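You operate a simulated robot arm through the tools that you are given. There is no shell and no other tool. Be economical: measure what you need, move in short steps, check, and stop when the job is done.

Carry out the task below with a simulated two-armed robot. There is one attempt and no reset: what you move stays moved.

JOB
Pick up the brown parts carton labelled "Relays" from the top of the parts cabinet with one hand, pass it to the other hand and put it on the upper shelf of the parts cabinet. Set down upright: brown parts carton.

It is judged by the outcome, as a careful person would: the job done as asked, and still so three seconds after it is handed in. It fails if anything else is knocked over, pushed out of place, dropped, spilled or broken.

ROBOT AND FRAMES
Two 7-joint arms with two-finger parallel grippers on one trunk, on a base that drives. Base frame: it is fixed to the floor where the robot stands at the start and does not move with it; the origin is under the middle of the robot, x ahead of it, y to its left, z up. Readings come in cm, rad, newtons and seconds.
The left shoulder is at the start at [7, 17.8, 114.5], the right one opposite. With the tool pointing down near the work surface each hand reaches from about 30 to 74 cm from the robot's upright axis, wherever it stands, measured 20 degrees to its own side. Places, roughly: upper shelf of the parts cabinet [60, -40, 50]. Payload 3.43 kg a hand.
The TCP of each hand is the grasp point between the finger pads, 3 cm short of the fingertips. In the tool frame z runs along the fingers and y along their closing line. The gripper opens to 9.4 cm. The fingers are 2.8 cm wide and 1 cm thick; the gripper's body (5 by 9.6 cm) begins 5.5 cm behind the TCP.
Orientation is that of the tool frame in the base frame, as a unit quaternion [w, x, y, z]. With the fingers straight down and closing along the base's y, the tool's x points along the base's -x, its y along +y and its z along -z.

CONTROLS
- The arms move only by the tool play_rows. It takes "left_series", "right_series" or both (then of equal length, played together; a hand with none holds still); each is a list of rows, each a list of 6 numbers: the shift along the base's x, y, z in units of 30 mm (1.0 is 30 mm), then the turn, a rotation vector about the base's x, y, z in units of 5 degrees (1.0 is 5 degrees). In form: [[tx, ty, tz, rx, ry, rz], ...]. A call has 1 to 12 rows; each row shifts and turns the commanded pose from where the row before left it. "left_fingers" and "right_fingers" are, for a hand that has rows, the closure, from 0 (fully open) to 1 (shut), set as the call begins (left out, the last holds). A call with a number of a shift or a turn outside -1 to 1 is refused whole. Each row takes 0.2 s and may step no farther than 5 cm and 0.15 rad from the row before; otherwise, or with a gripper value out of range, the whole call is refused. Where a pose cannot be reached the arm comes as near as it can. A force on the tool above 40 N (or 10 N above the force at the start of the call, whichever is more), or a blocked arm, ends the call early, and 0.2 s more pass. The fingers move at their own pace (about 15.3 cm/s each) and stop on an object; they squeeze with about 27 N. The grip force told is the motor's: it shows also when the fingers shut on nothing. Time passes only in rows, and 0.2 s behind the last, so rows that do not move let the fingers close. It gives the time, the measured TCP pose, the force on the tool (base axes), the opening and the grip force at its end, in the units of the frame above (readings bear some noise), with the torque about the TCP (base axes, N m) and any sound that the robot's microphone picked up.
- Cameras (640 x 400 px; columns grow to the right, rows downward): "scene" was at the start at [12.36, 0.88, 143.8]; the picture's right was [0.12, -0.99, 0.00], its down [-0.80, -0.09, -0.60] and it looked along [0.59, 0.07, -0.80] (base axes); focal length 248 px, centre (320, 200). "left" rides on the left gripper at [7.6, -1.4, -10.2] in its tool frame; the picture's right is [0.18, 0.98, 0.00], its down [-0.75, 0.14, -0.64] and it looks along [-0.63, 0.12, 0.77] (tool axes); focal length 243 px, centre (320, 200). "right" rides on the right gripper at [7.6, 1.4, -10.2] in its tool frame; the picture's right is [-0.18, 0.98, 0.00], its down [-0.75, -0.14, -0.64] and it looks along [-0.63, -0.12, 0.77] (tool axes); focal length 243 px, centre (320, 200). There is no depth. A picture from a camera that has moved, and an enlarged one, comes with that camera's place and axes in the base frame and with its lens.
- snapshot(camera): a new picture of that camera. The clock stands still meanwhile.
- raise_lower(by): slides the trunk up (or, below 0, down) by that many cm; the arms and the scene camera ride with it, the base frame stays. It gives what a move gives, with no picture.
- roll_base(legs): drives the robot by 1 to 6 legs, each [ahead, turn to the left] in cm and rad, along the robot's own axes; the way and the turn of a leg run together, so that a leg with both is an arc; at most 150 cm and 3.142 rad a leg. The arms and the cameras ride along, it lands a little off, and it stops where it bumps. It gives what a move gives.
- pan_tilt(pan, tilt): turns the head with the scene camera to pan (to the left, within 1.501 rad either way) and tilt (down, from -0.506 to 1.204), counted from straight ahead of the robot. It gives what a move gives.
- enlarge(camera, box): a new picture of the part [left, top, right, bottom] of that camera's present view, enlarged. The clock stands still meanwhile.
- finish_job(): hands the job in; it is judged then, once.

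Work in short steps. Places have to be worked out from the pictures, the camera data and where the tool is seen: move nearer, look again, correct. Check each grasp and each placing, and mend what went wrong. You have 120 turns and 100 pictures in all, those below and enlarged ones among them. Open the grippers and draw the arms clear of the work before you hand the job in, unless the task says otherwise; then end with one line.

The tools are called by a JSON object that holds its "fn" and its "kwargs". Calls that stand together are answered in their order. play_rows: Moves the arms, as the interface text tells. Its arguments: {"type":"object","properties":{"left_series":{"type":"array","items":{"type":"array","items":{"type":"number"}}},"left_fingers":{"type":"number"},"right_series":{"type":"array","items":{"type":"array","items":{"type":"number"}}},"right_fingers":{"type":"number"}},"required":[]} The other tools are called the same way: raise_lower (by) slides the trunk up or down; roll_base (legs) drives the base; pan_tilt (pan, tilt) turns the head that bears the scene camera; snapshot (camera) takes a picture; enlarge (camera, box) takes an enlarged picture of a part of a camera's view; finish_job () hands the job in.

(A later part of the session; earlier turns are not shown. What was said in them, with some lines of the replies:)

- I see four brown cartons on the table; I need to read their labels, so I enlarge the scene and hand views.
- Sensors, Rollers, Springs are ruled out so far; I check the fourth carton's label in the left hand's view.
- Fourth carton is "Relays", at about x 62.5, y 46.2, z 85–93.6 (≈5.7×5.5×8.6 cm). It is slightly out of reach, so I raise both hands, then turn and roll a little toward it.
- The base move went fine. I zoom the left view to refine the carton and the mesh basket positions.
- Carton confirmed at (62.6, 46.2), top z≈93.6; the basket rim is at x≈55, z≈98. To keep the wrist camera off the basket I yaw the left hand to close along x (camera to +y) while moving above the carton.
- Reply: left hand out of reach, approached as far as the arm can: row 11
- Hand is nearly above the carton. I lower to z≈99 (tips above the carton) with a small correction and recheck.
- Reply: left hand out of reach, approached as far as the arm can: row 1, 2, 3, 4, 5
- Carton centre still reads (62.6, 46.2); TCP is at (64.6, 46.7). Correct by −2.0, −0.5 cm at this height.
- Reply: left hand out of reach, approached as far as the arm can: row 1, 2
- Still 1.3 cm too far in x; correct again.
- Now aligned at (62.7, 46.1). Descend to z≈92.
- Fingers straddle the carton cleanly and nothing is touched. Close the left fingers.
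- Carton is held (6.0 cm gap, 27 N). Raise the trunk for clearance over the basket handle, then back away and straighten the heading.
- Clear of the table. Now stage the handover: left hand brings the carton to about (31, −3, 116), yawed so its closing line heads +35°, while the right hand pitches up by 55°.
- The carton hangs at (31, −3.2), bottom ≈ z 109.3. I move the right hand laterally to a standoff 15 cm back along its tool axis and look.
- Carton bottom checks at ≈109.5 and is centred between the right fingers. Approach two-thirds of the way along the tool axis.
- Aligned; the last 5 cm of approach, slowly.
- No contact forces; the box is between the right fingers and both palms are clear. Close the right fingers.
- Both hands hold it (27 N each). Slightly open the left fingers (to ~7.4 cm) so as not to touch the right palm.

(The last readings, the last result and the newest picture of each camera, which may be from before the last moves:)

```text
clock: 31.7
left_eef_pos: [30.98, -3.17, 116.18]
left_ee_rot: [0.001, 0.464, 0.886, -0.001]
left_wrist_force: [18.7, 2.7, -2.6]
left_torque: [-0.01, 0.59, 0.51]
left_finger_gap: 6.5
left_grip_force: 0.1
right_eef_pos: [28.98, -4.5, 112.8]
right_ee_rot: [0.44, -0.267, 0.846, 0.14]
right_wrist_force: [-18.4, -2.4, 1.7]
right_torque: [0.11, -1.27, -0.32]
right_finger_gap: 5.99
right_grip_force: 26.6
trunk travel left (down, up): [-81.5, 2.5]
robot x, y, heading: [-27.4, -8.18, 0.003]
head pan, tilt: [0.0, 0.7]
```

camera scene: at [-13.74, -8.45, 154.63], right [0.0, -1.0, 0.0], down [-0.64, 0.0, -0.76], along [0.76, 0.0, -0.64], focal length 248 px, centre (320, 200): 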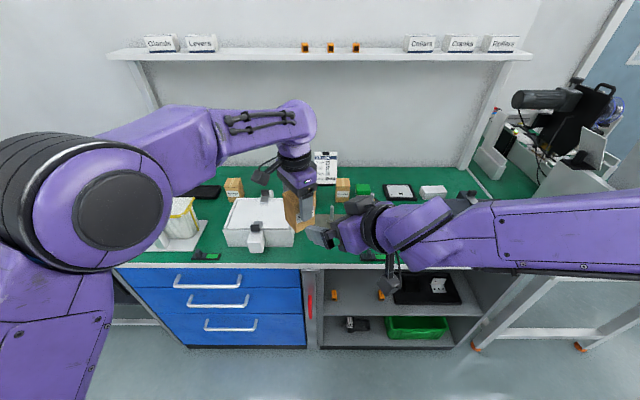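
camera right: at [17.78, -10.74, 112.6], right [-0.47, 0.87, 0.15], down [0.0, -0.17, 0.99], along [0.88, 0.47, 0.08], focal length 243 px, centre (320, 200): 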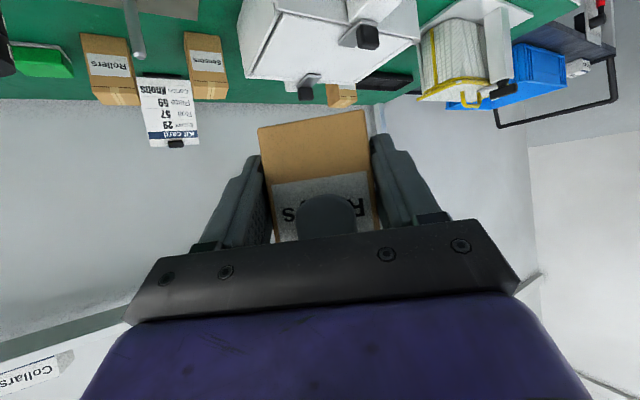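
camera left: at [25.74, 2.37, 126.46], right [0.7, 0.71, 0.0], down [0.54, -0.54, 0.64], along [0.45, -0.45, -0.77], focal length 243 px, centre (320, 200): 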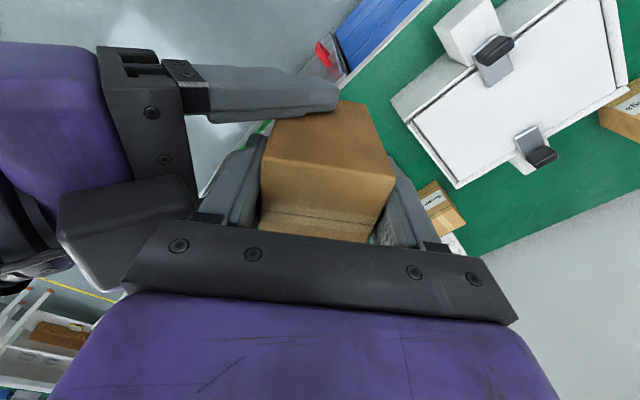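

The left near finger touches the right palm after 0.25 cm; I ease the opening to ~6.45 cm and check the force.

{"fn": "play_rows", "kwargs": {"left_series": [[0, 0, 0, 0, 0, 0], [0.03, 0.02, 0, 0, 0, 0], [0, 0, 0, 0, 0, 0]], "left_fingers": 0.32}}

{"fn": "snapshot", "kwargs": {"camera": "left"}}

```text
clock: 32.5
left_eef_pos: [30.99, -2.98, 116.34]
left_ee_rot: [0.0, 0.465, 0.885, -0.002]
left_wrist_force: [1.0, -0.1, -0.1]
left_torque: [0.0, 0.01, 0.0]
left_finger_gap: 6.37
left_grip_force: 0.1
right_eef_pos: [29.17, -4.62, 112.95]
right_ee_rot: [0.441, -0.265, 0.846, 0.139]
right_wrist_force: [0.0, -0.1, 0.1]
right_torque: [-0.04, 0.04, 0.01]
right_finger_gap: 5.99
right_grip_force: 26.8
trunk travel left (down, up): [-81.5, 2.5]
robot x, y, heading: [-27.3, -8.0, -0.001]
head pan, tilt: [0.0, 0.7]
```

```text
64 pictures are left
camera left: at [25.83, 2.41, 126.47], right [0.7, 0.71, 0.0], down [0.54, -0.54, 0.64], along [0.46, -0.45, -0.77], focal length 243 px, centre (320, 200)
```

left: 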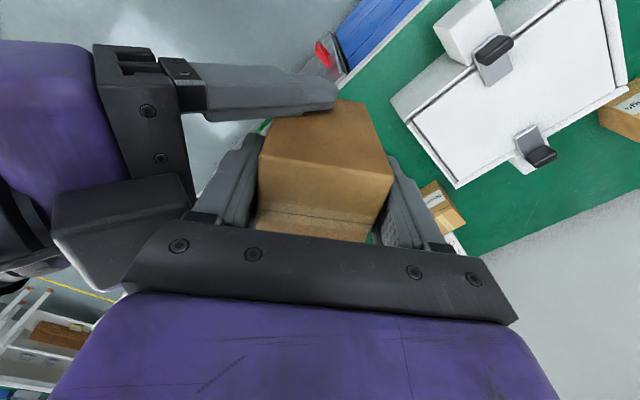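

Forces are back to zero on both hands; the right hand alone now holds the carton. Lift the left hand straight up carefully.

{"fn": "play_rows", "kwargs": {"left_series": [[0, 0, 0.2, 0, 0, 0], [0, 0, 0.3, 0, 0, 0], [0, 0, 0.5, 0, 0, 0], [0, 0, 0.5, 0, 0, 0]]}}

```text
clock: 33.5
left_eef_pos: [31.23, -3.26, 120.88]
left_ee_rot: [0.001, 0.466, 0.885, -0.001]
left_wrist_force: [-0.3, 0.4, 0.3]
left_torque: [0.01, 0.02, 0.02]
left_finger_gap: 6.37
left_grip_force: 0.0
right_eef_pos: [29.1, -4.63, 112.92]
right_ee_rot: [0.441, -0.266, 0.846, 0.141]
right_wrist_force: [0.5, 0.1, -0.4]
right_torque: [-0.04, -0.01, 0.01]
right_finger_gap: 5.99
right_grip_force: 26.8
trunk travel left (down, up): [-81.5, 2.5]
robot x, y, heading: [-27.43, -8.45, -0.003]
head pan, tilt: [0.0, 0.7]
```

Clean separation. Lift further and retract the left hand to its own side.

{"fn": "play_rows", "kwargs": {"left_series": [[0, 0, 1, 0, 0, 0], [0, 0, 1, 0, 0, 0], [0, 0, 0.5, 0, 0, 0], [0, 1, 0, 0, 0, 0], [-0.5, 1, 0, 0, 0, 0.5], [-1, 1, 0, 0, 0, 1], [-1, 1, 0, 0, 0, 1], [-1, 1, 0, 0, 0, 1], [-1, 1, 0, 0, 0, 1], [-1, 0.5, 0, 0, 0, 1], [-1, 0, 0, 0, 0, 1], [-1, 0, 0, 0, 0, 1]]}}

{"fn": "snapshot", "kwargs": {"camera": "right"}}

{"fn": "snapshot", "kwargs": {"camera": "scene"}}

```text
clock: 36.1
left_eef_pos: [8.4, 16.85, 128.25]
left_ee_rot: [0.001, 0.155, 0.988, -0.001]
left_wrist_force: [0.3, 0.4, -0.3]
left_torque: [-0.02, 0.0, -0.01]
left_finger_gap: 6.39
left_grip_force: 0.1
right_eef_pos: [28.89, -4.41, 112.92]
right_ee_rot: [0.442, -0.266, 0.846, 0.139]
right_wrist_force: [-0.5, 0.8, 0.0]
right_torque: [0.0, 0.0, -0.02]
right_finger_gap: 5.99
right_grip_force: 27.4
trunk travel left (down, up): [-81.5, 2.5]
robot x, y, heading: [-27.47, -8.22, -0.004]
head pan, tilt: [0.0, 0.7]
```

```text
63 pictures are left
camera right: at [17.64, -10.54, 112.66], right [-0.48, 0.87, 0.15], down [0.0, -0.17, 0.99], along [0.88, 0.47, 0.08], focal length 243 px, centre (320, 200)
```

right: 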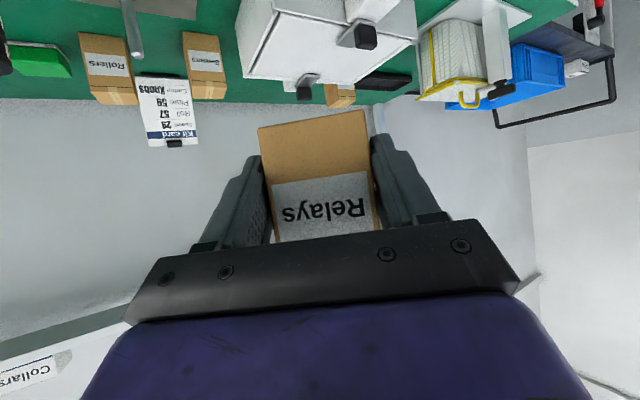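

```text
62 pictures are left
camera scene: at [-13.84, -8.16, 154.65], right [0.0, -1.0, 0.0], down [-0.64, 0.0, -0.77], along [0.77, 0.0, -0.64], focal length 248 px, centre (320, 200)
```

scene: 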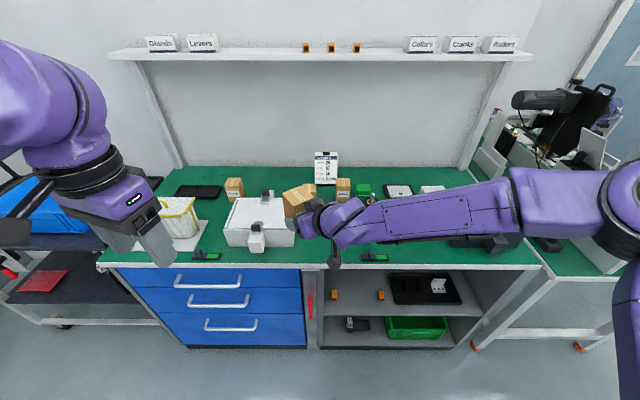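

Handover done, carton upright in the right hand. Now study the shelf interior.

{"fn": "enlarge", "kwargs": {"camera": "scene", "box": [300, 245, 500, 360]}}

```text
3.20 times, centred on (400, 302) of scene
camera zoom: at [-13.84, -8.16, 154.65], right [0.0, -1.0, 0.0], down [-0.64, 0.0, -0.77], along [0.77, 0.0, -0.64], focal length 793 px, centre (64, -128)
```

zoom: 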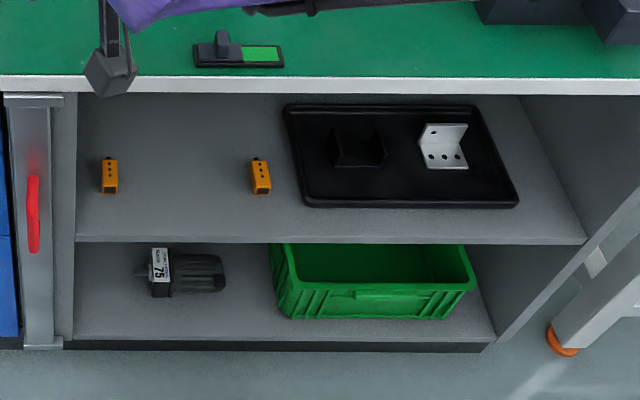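

Shelf top is at z≈50 with front edge x≈36.4; there is a free area between the two orange parts (y −14.5 and −35.5) around y −25. I bring the right hand straight ahead (heading 0) in front of the cabinet.

{"fn": "play_rows", "kwargs": {"right_series": [[-0.8, -0.6, 0, 0, 0, -0.875], [-0.8, -0.7, 0, 0, 0, -0.875], [-0.6, -0.9, 0, 0, 0, -0.875], [-0.6, -0.9, 0, 0, 0, -0.875], [-0.5, -0.95, 0, 0, 0, -0.875], [-0.5, -0.95, 0, 0, 0, -0.875], [-0.5, -0.95, 0, 0, 0, -0.875], [-0.4, -0.95, 0, 0, 0, -0.875], [0, 0, 0, 0, 0, 0]]}}

{"fn": "raise_lower", "kwargs": {"by": -25}}

{"fn": "snapshot", "kwargs": {"camera": "scene"}}

```text
clock: 38.1
left_eef_pos: [8.57, 16.54, 128.28]
left_ee_rot: [0.001, 0.156, 0.988, 0.0]
left_wrist_force: [0.3, 0.0, 0.2]
left_torque: [-0.01, 0.01, 0.02]
left_finger_gap: 6.39
left_grip_force: 0.0
right_eef_pos: [19.0, -23.88, 112.99]
right_ee_rot: [0.461, 0.002, 0.887, 0.0]
right_wrist_force: [0.0, -0.6, 0.0]
right_torque: [0.02, 0.05, -0.03]
right_finger_gap: 5.99
right_grip_force: 27.1
right hand out of reach, approached as far as the arm can: row 7, 8
trunk travel left (down, up): [-81.5, 2.5]
robot x, y, heading: [-27.36, -8.05, 0.007]
head pan, tilt: [0.0, 0.7]
```

```text
clock: 40.7
left_eef_pos: [8.59, 16.51, 103.18]
left_ee_rot: [0.001, 0.157, 0.988, 0.001]
left_wrist_force: [0.1, 0.2, -0.3]
left_torque: [0.03, 0.04, -0.01]
left_finger_gap: 6.38
left_grip_force: 0.1
right_eef_pos: [18.91, -23.77, 88.02]
right_ee_rot: [0.462, 0.001, 0.887, 0.0]
right_wrist_force: [0.8, -0.1, -0.2]
right_torque: [0.01, 0.07, -0.03]
right_finger_gap: 5.98
right_grip_force: 27.2
trunk travel left (down, up): [-56.5, 27.5]
robot x, y, heading: [-27.0, -8.2, -0.0]
head pan, tilt: [0.0, 0.7]
```

```text
60 pictures are left
camera scene: at [-13.75, -8.4, 129.64], right [0.0, -1.0, 0.0], down [-0.64, 0.0, -0.76], along [0.76, 0.0, -0.64], focal length 248 px, centre (320, 200)
```

scene: 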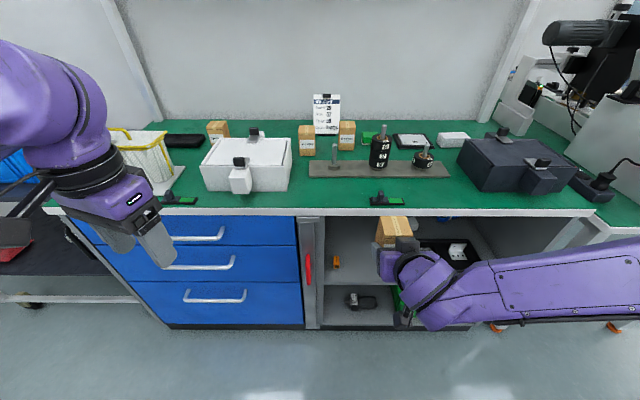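

All clear; lower the trunk further.

{"fn": "raise_lower", "kwargs": {"by": -28}}

{"fn": "pan_tilt", "kwargs": {"pan": -0.3, "tilt": 0.55}}

{"fn": "snapshot", "kwargs": {"camera": "scene"}}

{"fn": "snapshot", "kwargs": {"camera": "right"}}

```text
clock: 43.5
left_eef_pos: [8.59, 16.53, 75.27]
left_ee_rot: [0.001, 0.156, 0.988, 0.0]
left_wrist_force: [-0.4, 0.5, -0.7]
left_torque: [0.02, -0.01, 0.03]
left_finger_gap: 6.4
left_grip_force: 0.0
right_eef_pos: [18.92, -23.73, 60.04]
right_ee_rot: [0.461, 0.001, 0.887, 0.0]
right_wrist_force: [1.1, 0.1, 0.0]
right_torque: [0.01, 0.01, 0.0]
right_finger_gap: 5.97
right_grip_force: 26.7
trunk travel left (down, up): [-28.5, 55.5]
robot x, y, heading: [-27.05, -8.48, 0.002]
head pan, tilt: [0.0, 0.7]
```

```text
clock: 44.4
left_eef_pos: [8.53, 16.52, 75.19]
left_ee_rot: [0.001, 0.156, 0.988, 0.0]
left_wrist_force: [0.7, -0.3, 0.3]
left_torque: [-0.01, -0.01, 0.0]
left_finger_gap: 6.39
left_grip_force: 0.0
right_eef_pos: [18.88, -23.73, 59.93]
right_ee_rot: [0.462, 0.003, 0.887, -0.001]
right_wrist_force: [-0.1, -0.1, -0.1]
right_torque: [0.0, 0.06, 0.01]
right_finger_gap: 5.98
right_grip_force: 26.8
trunk travel left (down, up): [-28.5, 55.5]
robot x, y, heading: [-27.51, -8.41, 0.002]
head pan, tilt: [-0.3, 0.55]
```

```text
59 pictures are left
camera scene: at [-13.67, -11.05, 102.95], right [-0.3, -0.95, 0.0], down [-0.5, 0.16, -0.85], along [0.81, -0.25, -0.52], focal length 248 px, centre (320, 200)
```

scene: 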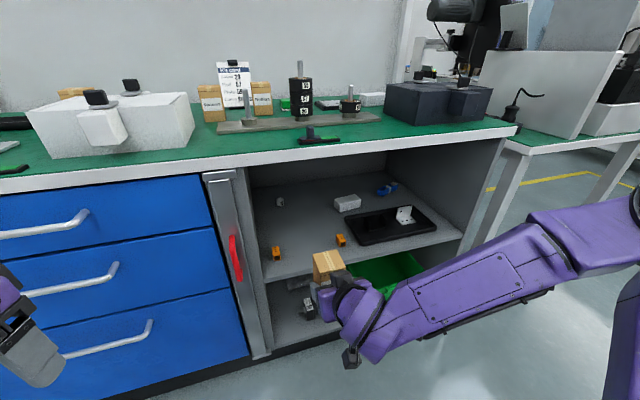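

```text
58 pictures are left
camera right: at [6.08, -22.26, 59.7], right [0.11, 0.98, 0.15], down [-0.09, -0.14, 0.99], along [0.99, -0.12, 0.08], focal length 243 px, centre (320, 200)
```

right: 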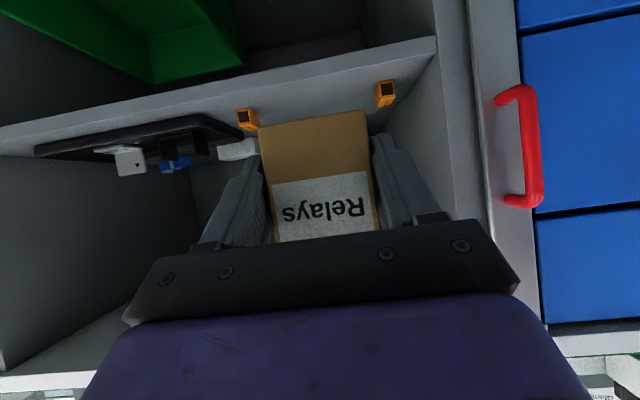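

Good view into the cabinet. Zoom to refine obstacles on the upper shelf.

{"fn": "enlarge", "kwargs": {"camera": "scene", "box": [240, 160, 480, 320]}}

{"fn": "enlarge", "kwargs": {"camera": "right", "box": [200, 20, 480, 195]}}

```text
2.50 times, centred on (360, 240) of scene
camera zoom: at [-13.67, -11.05, 102.95], right [-0.3, -0.95, 0.0], down [-0.5, 0.16, -0.85], along [0.81, -0.25, -0.52], focal length 620 px, centre (220, 100)
```

zoom: 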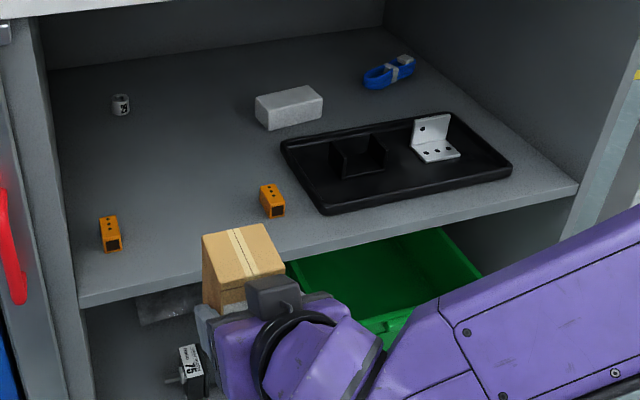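

```text
2.29 times, centred on (340, 108) of right
camera zoom: at [6.08, -22.26, 59.7], right [0.11, 0.98, 0.15], down [-0.09, -0.14, 0.99], along [0.99, -0.12, 0.08], focal length 555 px, centre (274, 411)
```

zoom: 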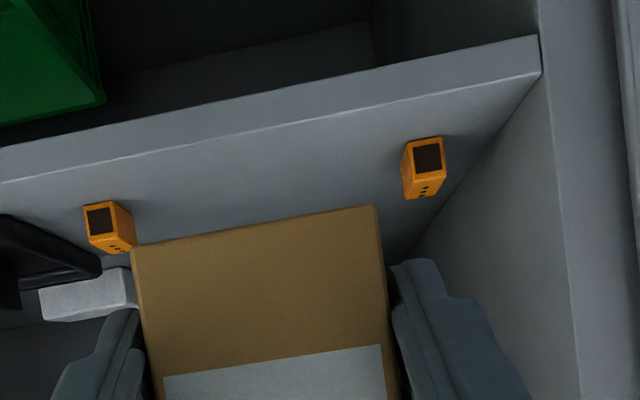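

Shelf surface is nearer z≈48; orange parts at (42, −14.3) and (42, −35.1), so I aim for y −24.7. Move in at bottom height ≈54.

{"fn": "play_rows", "kwargs": {"right_series": [[0.9, -0.06, -0.3, 0, 0, 0], [1, -0.06, -0.3, 0, 0, 0], [1, -0.06, -0.2, 0, 0, 0], [1, -0.06, 0, 0, 0, 0], [1, -0.06, 0, 0, 0, 0], [0, 0, 0, 0, 0, 0]]}}

{"fn": "snapshot", "kwargs": {"camera": "scene"}}

{"fn": "snapshot", "kwargs": {"camera": "right"}}

```text
clock: 45.8
left_eef_pos: [8.52, 16.55, 75.2]
left_ee_rot: [0.0, 0.156, 0.988, -0.001]
left_wrist_force: [-0.7, -1.2, -0.9]
left_torque: [0.02, 0.0, 0.02]
left_finger_gap: 6.4
left_grip_force: 0.1
right_eef_pos: [33.74, -24.59, 57.58]
right_ee_rot: [0.461, 0.002, 0.887, 0.0]
right_wrist_force: [-0.8, -0.6, 0.6]
right_torque: [-0.02, 0.0, 0.03]
right_finger_gap: 6.0
right_grip_force: 26.8
trunk travel left (down, up): [-28.5, 55.5]
robot x, y, heading: [-27.27, -8.1, 0.0]
head pan, tilt: [-0.3, 0.55]
```

```text
55 pictures are left
camera scene: at [-13.66, -11.06, 102.95], right [-0.3, -0.95, 0.0], down [-0.5, 0.16, -0.85], along [0.81, -0.25, -0.52], focal length 248 px, centre (320, 200)
```

scene: 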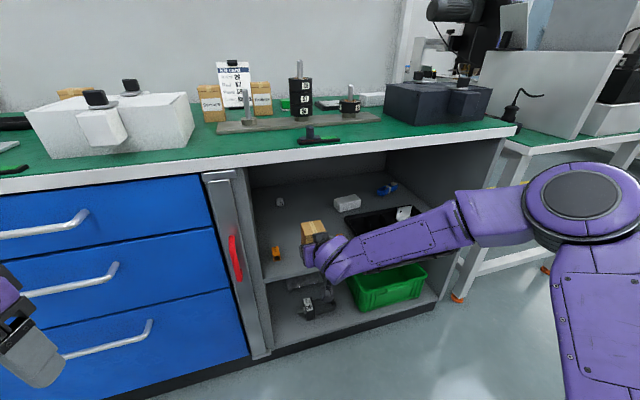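

```text
54 pictures are left
camera right: at [20.84, -23.09, 57.24], right [0.11, 0.98, 0.15], down [-0.09, -0.14, 0.99], along [0.99, -0.12, 0.08], focal length 243 px, centre (320, 200)
```

right: 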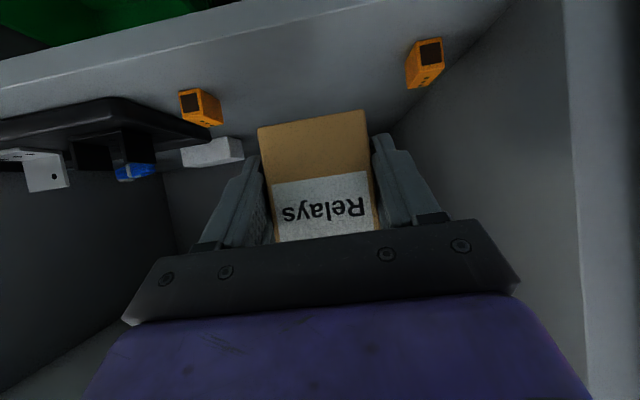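

Box is entering cleanly between the orange parts. Continue 9 cm inward.

{"fn": "play_rows", "kwargs": {"right_series": [[1, -0.02, 0, 0, 0, 0], [1, -0.02, 0, 0, 0, 0], [0.95, 0, 0, 0, 0, 0], [0, 0, 0, 0, 0, 0]]}}

{"fn": "snapshot", "kwargs": {"camera": "right"}}

{"fn": "enlarge", "kwargs": {"camera": "scene", "box": [240, 160, 480, 320]}}

```text
clock: 46.8
left_eef_pos: [8.57, 16.52, 75.17]
left_ee_rot: [0.0, 0.156, 0.988, 0.0]
left_wrist_force: [0.2, -0.5, -0.4]
left_torque: [-0.02, -0.03, -0.02]
left_finger_gap: 6.39
left_grip_force: 0.1
right_eef_pos: [42.54, -24.73, 57.57]
right_ee_rot: [0.462, 0.002, 0.887, 0.0]
right_wrist_force: [0.0, 0.4, -0.2]
right_torque: [0.02, 0.05, 0.04]
right_finger_gap: 5.97
right_grip_force: 27.0
trunk travel left (down, up): [-28.5, 55.5]
robot x, y, heading: [-27.05, -8.48, -0.002]
head pan, tilt: [-0.3, 0.55]
```

```text
53 pictures are left
camera right: at [29.77, -23.24, 57.23], right [0.11, 0.98, 0.15], down [-0.09, -0.14, 0.99], along [0.99, -0.12, 0.08], focal length 243 px, centre (320, 200)
```

right: 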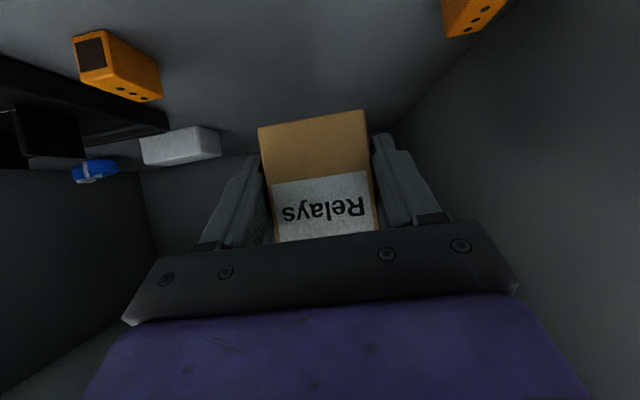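

```text
2.50 times, centred on (360, 240) of scene
camera zoom: at [-13.66, -11.06, 102.95], right [-0.3, -0.95, 0.0], down [-0.5, 0.16, -0.85], along [0.81, -0.25, -0.52], focal length 620 px, centre (220, 100)
```

zoom: 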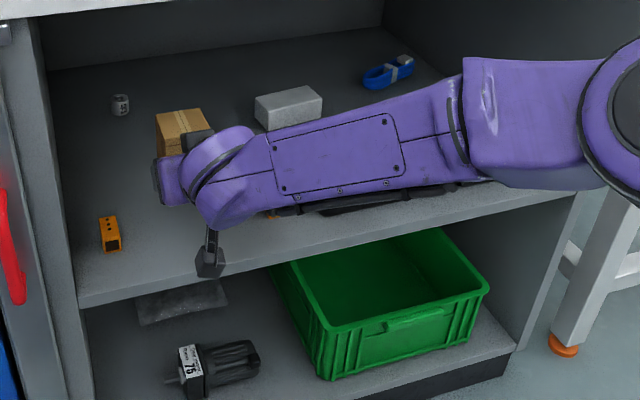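

Box over the shelf at (45, −24.7), forearm and camera are in front of the shelf edge. Lower gently in steps.

{"fn": "play_rows", "kwargs": {"right_series": [[0, 0, -0.25, 0, 0, 0], [0, 0, -0.25, 0, 0, 0], [0, 0, -0.2, 0, 0, 0], [0, 0, -0.2, 0, 0, 0], [0, 0, -0.15, 0, 0, 0], [0, 0, -0.15, 0, 0, 0]]}}

{"fn": "snapshot", "kwargs": {"camera": "right"}}

```text
clock: 48.1
left_eef_pos: [8.5, 16.61, 75.25]
left_ee_rot: [0.0, 0.155, 0.988, 0.0]
left_wrist_force: [0.0, -0.2, 0.6]
left_torque: [-0.01, 0.01, 0.0]
left_finger_gap: 6.36
left_grip_force: 0.1
right_eef_pos: [42.45, -24.57, 54.06]
right_ee_rot: [0.463, 0.002, 0.886, -0.001]
right_wrist_force: [1.3, -0.8, 0.0]
right_torque: [0.01, 0.03, 0.0]
right_finger_gap: 5.98
right_grip_force: 26.6
trunk travel left (down, up): [-28.5, 55.5]
robot x, y, heading: [-27.51, -8.53, -0.002]
head pan, tilt: [-0.3, 0.55]
```

```text
51 pictures are left
camera right: at [29.67, -23.28, 53.74], right [0.11, 0.98, 0.15], down [-0.1, -0.14, 0.99], along [0.99, -0.12, 0.08], focal length 243 px, centre (320, 200)
```

right: 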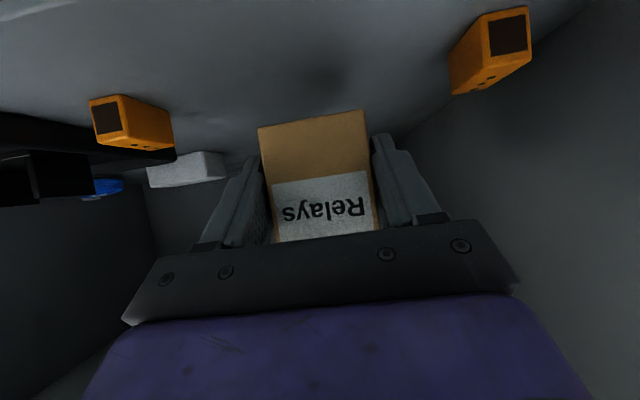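

No contact yet (bottom ≈50.4). Continue in 0.3 cm steps.

{"fn": "play_rows", "kwargs": {"right_series": [[0, 0, -0.1, 0, 0, 0], [0, 0, -0.1, 0, 0, 0], [0, 0, -0.1, 0, 0, 0], [0, 0, -0.1, 0, 0, 0]]}}

{"fn": "snapshot", "kwargs": {"camera": "right"}}

```text
clock: 49.1
left_eef_pos: [8.48, 16.56, 75.25]
left_ee_rot: [0.0, 0.156, 0.988, 0.0]
left_wrist_force: [-1.0, -0.1, -0.5]
left_torque: [-0.01, 0.0, 0.02]
left_finger_gap: 6.4
left_grip_force: 0.0
right_eef_pos: [42.36, -24.7, 52.86]
right_ee_rot: [0.462, 0.002, 0.887, 0.0]
right_wrist_force: [0.1, -1.2, -0.3]
right_torque: [0.0, 0.05, 0.02]
right_finger_gap: 5.95
right_grip_force: 27.2
trunk travel left (down, up): [-28.5, 55.5]
robot x, y, heading: [-27.52, -8.5, -0.005]
head pan, tilt: [-0.3, 0.55]
```

```text
50 pictures are left
camera right: at [29.6, -23.24, 52.47], right [0.11, 0.98, 0.15], down [-0.1, -0.14, 0.99], along [0.99, -0.12, 0.08], focal length 243 px, centre (320, 200)
```

right: 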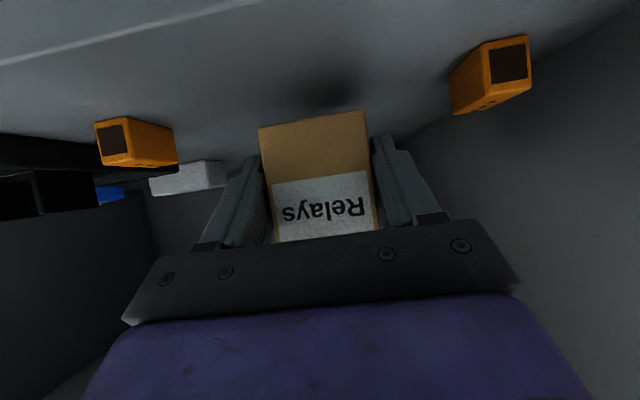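

Shadow is closing in but there is no contact yet. Continue down in small steps.

{"fn": "play_rows", "kwargs": {"right_series": [[0, 0, -0.08, 0, 0, 0], [0, 0, -0.08, 0, 0, 0], [0, 0, -0.08, 0, 0, 0], [0, 0, -0.08, 0, 0, 0]]}}

{"fn": "enlarge", "kwargs": {"camera": "right", "box": [220, 40, 440, 180]}}

```text
clock: 50.1
left_eef_pos: [8.6, 16.48, 75.39]
left_ee_rot: [0.0, 0.155, 0.988, 0.0]
left_wrist_force: [0.9, 0.5, -0.4]
left_torque: [-0.02, -0.02, 0.02]
left_finger_gap: 6.37
left_grip_force: 0.0
right_eef_pos: [42.56, -24.64, 51.88]
right_ee_rot: [0.463, 0.001, 0.886, -0.001]
right_wrist_force: [-0.6, -0.2, 0.5]
right_torque: [0.01, 0.02, 0.0]
right_finger_gap: 5.99
right_grip_force: 26.9
trunk travel left (down, up): [-28.5, 55.5]
robot x, y, heading: [-27.5, -8.12, -0.006]
head pan, tilt: [-0.3, 0.55]
```

```text
2.86 times, centred on (330, 110) of right
camera zoom: at [29.64, -23.3, 51.55], right [0.11, 0.98, 0.15], down [-0.09, -0.14, 0.99], along [0.99, -0.12, 0.08], focal length 693 px, centre (291, 457)
```

zoom: 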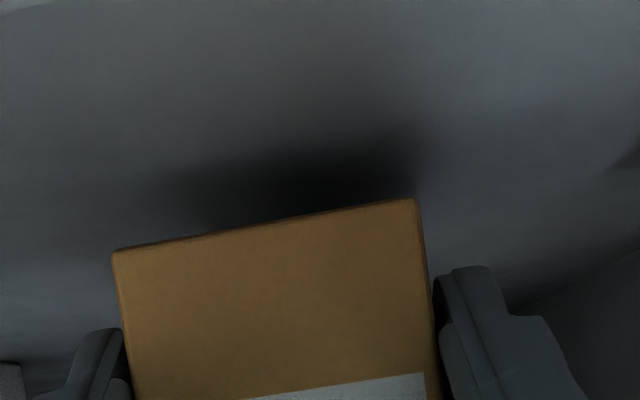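

Nearly there; keep lowering in 0.2 cm steps.

{"fn": "play_rows", "kwargs": {"right_series": [[0, 0, -0.07, 0, 0, 0], [0, 0, -0.07, 0, 0, 0], [0, 0, -0.07, 0, 0, 0], [0, 0, -0.07, 0, 0, 0], [0, 0, 0, 0, 0, 0]]}}

{"fn": "enlarge", "kwargs": {"camera": "right", "box": [220, 40, 440, 180]}}

```text
clock: 51.4
left_eef_pos: [8.52, 16.57, 75.36]
left_ee_rot: [-0.001, 0.155, 0.988, 0.0]
left_wrist_force: [0.1, -0.7, 0.3]
left_torque: [0.02, 0.02, 0.0]
left_finger_gap: 6.4
left_grip_force: 0.0
right_eef_pos: [42.5, -24.63, 50.9]
right_ee_rot: [0.462, 0.001, 0.887, 0.0]
right_wrist_force: [-0.3, -0.1, 0.4]
right_torque: [0.01, 0.0, -0.02]
right_finger_gap: 6.0
right_grip_force: 27.3
trunk travel left (down, up): [-28.5, 55.5]
robot x, y, heading: [-27.35, -8.0, -0.004]
head pan, tilt: [-0.3, 0.55]
```

```text
2.86 times, centred on (330, 110) of right
camera zoom: at [29.63, -23.29, 50.63], right [0.11, 0.98, 0.15], down [-0.09, -0.14, 0.99], along [0.99, -0.12, 0.08], focal length 693 px, centre (291, 457)
```

zoom: 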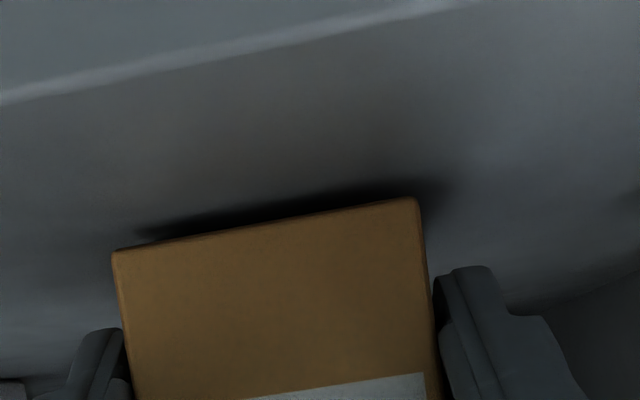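

Shadow very tight; shelf estimate z≈47. A few more small steps until contact registers.

{"fn": "play_rows", "kwargs": {"right_series": [[0, 0, -0.05, 0, 0, 0], [0, 0, -0.05, 0, 0, 0], [0, 0, -0.05, 0, 0, 0], [0, 0, 0, 0, 0, 0]]}}

{"fn": "enlarge", "kwargs": {"camera": "right", "box": [220, 40, 440, 180]}}

```text
clock: 52.4
left_eef_pos: [8.59, 16.59, 75.23]
left_ee_rot: [0.001, 0.156, 0.988, -0.001]
left_wrist_force: [-0.4, 0.5, -0.2]
left_torque: [0.0, -0.01, -0.03]
left_finger_gap: 6.38
left_grip_force: 0.0
right_eef_pos: [42.46, -24.72, 50.55]
right_ee_rot: [0.462, 0.002, 0.887, -0.001]
right_wrist_force: [1.0, -2.4, 1.9]
right_torque: [-0.14, -0.17, -0.01]
right_finger_gap: 5.96
right_grip_force: 27.1
trunk travel left (down, up): [-28.5, 55.5]
robot x, y, heading: [-27.41, -8.24, -0.002]
head pan, tilt: [-0.3, 0.55]
```

```text
2.86 times, centred on (330, 110) of right
camera zoom: at [29.58, -23.3, 50.26], right [0.11, 0.98, 0.15], down [-0.1, -0.14, 0.99], along [0.99, -0.12, 0.08], focal length 693 px, centre (291, 457)
```

zoom: 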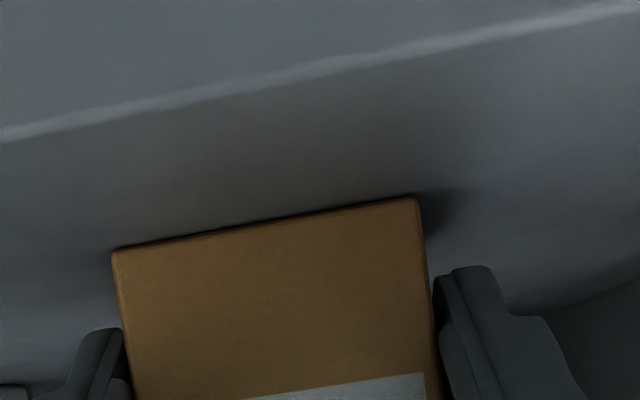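

Contact with the shelf registers (≈2–3 N) and the shadow gap has closed. Press a hair more and open the right fingers partway.

{"fn": "play_rows", "kwargs": {"right_series": [[0, 0, -0.03, 0, 0, 0], [0, 0, 0, 0, 0, 0]]}}

{"fn": "play_rows", "kwargs": {"right_series": [[0, 0, 0, 0, 0, 0], [0, 0, 0, 0, 0, 0], [0, 0, 0, 0, 0, 0]], "right_fingers": 0.05}}

{"fn": "snapshot", "kwargs": {"camera": "right"}}

```text
clock: 53.0
left_eef_pos: [8.3, 16.6, 75.24]
left_ee_rot: [0.001, 0.156, 0.988, 0.0]
left_wrist_force: [0.6, 0.8, 0.3]
left_torque: [0.0, -0.02, -0.02]
left_finger_gap: 6.39
left_grip_force: 0.0
right_eef_pos: [42.43, -24.68, 50.54]
right_ee_rot: [0.463, 0.002, 0.886, -0.001]
right_wrist_force: [1.7, -2.6, 7.5]
right_torque: [-0.3, -0.15, 0.0]
right_finger_gap: 6.01
right_grip_force: 27.2
trunk travel left (down, up): [-28.5, 55.5]
robot x, y, heading: [-27.21, -8.32, -0.001]
head pan, tilt: [-0.3, 0.55]
```

```text
clock: 53.8
left_eef_pos: [8.49, 16.54, 75.19]
left_ee_rot: [0.0, 0.156, 0.988, -0.001]
left_wrist_force: [0.0, 1.4, 0.1]
left_torque: [-0.01, -0.02, -0.03]
left_finger_gap: 6.39
left_grip_force: 0.0
right_eef_pos: [42.39, -24.69, 50.28]
right_ee_rot: [0.462, 0.002, 0.887, 0.0]
right_wrist_force: [0.1, -0.4, 0.5]
right_torque: [-0.02, -0.02, 0.01]
right_finger_gap: 8.91
right_grip_force: 0.0
trunk travel left (down, up): [-28.5, 55.5]
robot x, y, heading: [-27.2, -8.29, -0.0]
head pan, tilt: [-0.3, 0.55]
```

```text
46 pictures are left
camera right: at [29.56, -23.25, 50.09], right [0.11, 0.98, 0.15], down [-0.09, -0.14, 0.99], along [0.99, -0.12, 0.08], focal length 243 px, centre (320, 200)
```

right: 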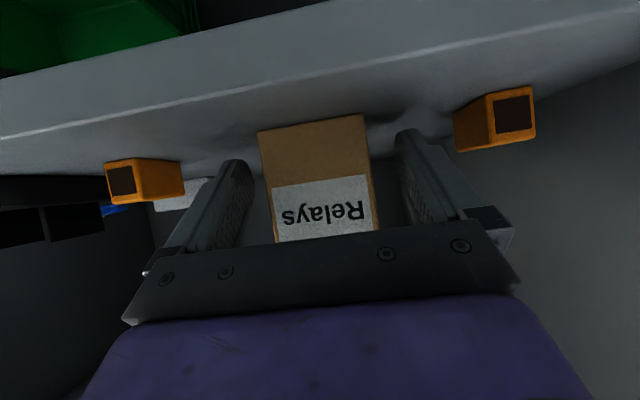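

Carton released and standing. Withdraw back along the tool axis, then straight out.

{"fn": "play_rows", "kwargs": {"right_series": [[-0.5, 0, 0.35, 0, 0, 0], [-0.8, 0, 0.5, 0, 0, 0], [-0.8, 0, 0.5, 0, 0, 0], [-1, 0, 0.3, 0, 0, 0], [-1, 0, 0, 0, 0, 0], [-1, 0, 0, 0, 0, 0], [-1, 0, 0, 0, 0, 0], [-1, 0, 0, 0, 0, 0], [-1, 0, 0, 0, 0, 0], [0, 0, 0, 0, 0, 0]]}}

{"fn": "snapshot", "kwargs": {"camera": "right"}}

{"fn": "snapshot", "kwargs": {"camera": "scene"}}

```text
clock: 56.0
left_eef_pos: [8.5, 16.44, 75.22]
left_ee_rot: [0.001, 0.156, 0.988, 0.0]
left_wrist_force: [-0.5, -0.6, -0.8]
left_torque: [0.03, -0.01, 0.01]
left_finger_gap: 6.38
left_grip_force: 0.0
right_eef_pos: [18.76, -24.55, 55.56]
right_ee_rot: [0.463, 0.002, 0.887, 0.001]
right_wrist_force: [0.3, -0.6, 0.0]
right_torque: [0.02, 0.0, -0.01]
right_finger_gap: 8.92
right_grip_force: 0.0
right hand out of reach, approached as far as the arm can: row 9
trunk travel left (down, up): [-28.5, 55.5]
robot x, y, heading: [-27.47, -8.78, -0.003]
head pan, tilt: [-0.3, 0.55]
```

```text
45 pictures are left
camera right: at [6.01, -23.17, 55.14], right [0.11, 0.98, 0.15], down [-0.09, -0.14, 0.99], along [0.99, -0.12, 0.08], focal length 243 px, centre (320, 200)
```

right: 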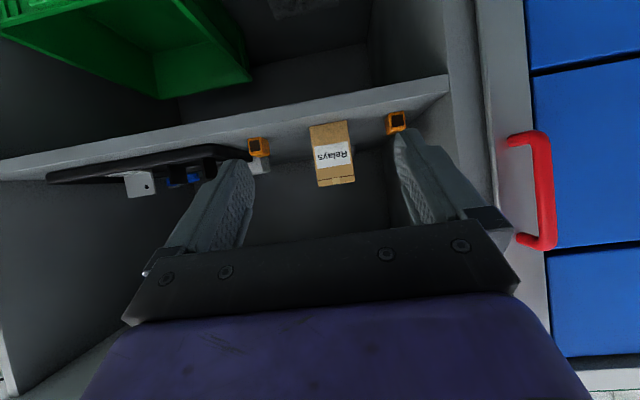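

```text
44 pictures are left
camera scene: at [-13.69, -11.06, 102.95], right [-0.3, -0.95, 0.0], down [-0.5, 0.16, -0.85], along [0.81, -0.25, -0.52], focal length 248 px, centre (320, 200)
```

scene: 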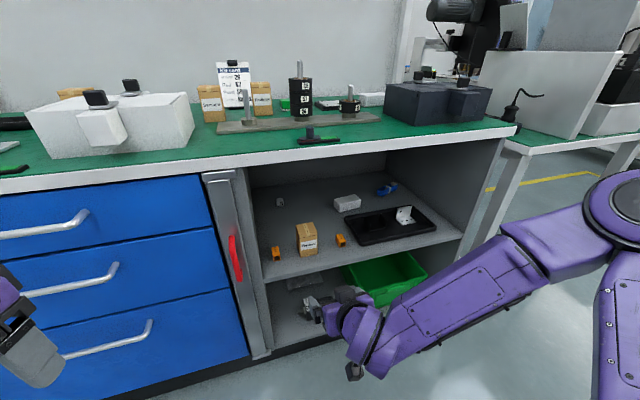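

The carton stands upright on the upper shelf, and the orange parts and tray look undisturbed. I open both grippers fully and let a moment pass.

{"fn": "play_rows", "kwargs": {"left_series": [[0, 0, 0, 0, 0, 0], [0, 0, 0, 0, 0, 0], [0, 0, 0, 0, 0, 0]], "right_series": [[0, 0, 0, 0, 0, 0], [0, 0, 0, 0, 0, 0], [0, 0, 0, 0, 0, 0]], "left_fingers": 0, "right_fingers": 0}}

{"fn": "enlarge", "kwargs": {"camera": "scene", "box": [240, 160, 480, 320]}}

```text
clock: 56.8
left_eef_pos: [8.52, 16.59, 75.2]
left_ee_rot: [0.001, 0.156, 0.988, 0.0]
left_wrist_force: [0.7, 0.4, 0.0]
left_torque: [-0.01, 0.03, -0.03]
left_finger_gap: 9.43
left_grip_force: 0.1
right_eef_pos: [19.01, -24.72, 55.47]
right_ee_rot: [0.462, 0.002, 0.887, -0.001]
right_wrist_force: [0.3, 0.5, -0.3]
right_torque: [0.06, 0.0, 0.01]
right_finger_gap: 9.39
right_grip_force: 0.1
trunk travel left (down, up): [-28.5, 55.5]
robot x, y, heading: [-27.27, -8.38, -0.002]
head pan, tilt: [-0.3, 0.55]
```

```text
2.50 times, centred on (360, 240) of scene
camera zoom: at [-13.68, -11.05, 102.95], right [-0.3, -0.95, 0.0], down [-0.5, 0.16, -0.85], along [0.81, -0.25, -0.52], focal length 620 px, centre (220, 100)
```

zoom: 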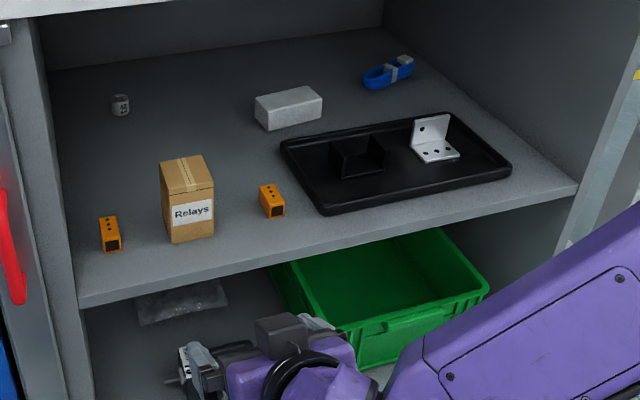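

The Relays carton stands upright on the upper shelf with everything else in place; hand in.

{"fn": "finish_job", "kwargs": {}}

```text
The job is handed in.
```

The "Relays" carton was picked up with the left hand, passed to the right hand and set upright on the parts cabinet's upper shelf. The shelf items looked undisturbed in the last picture, both grippers are open, and both hands are clear of the cabinet.
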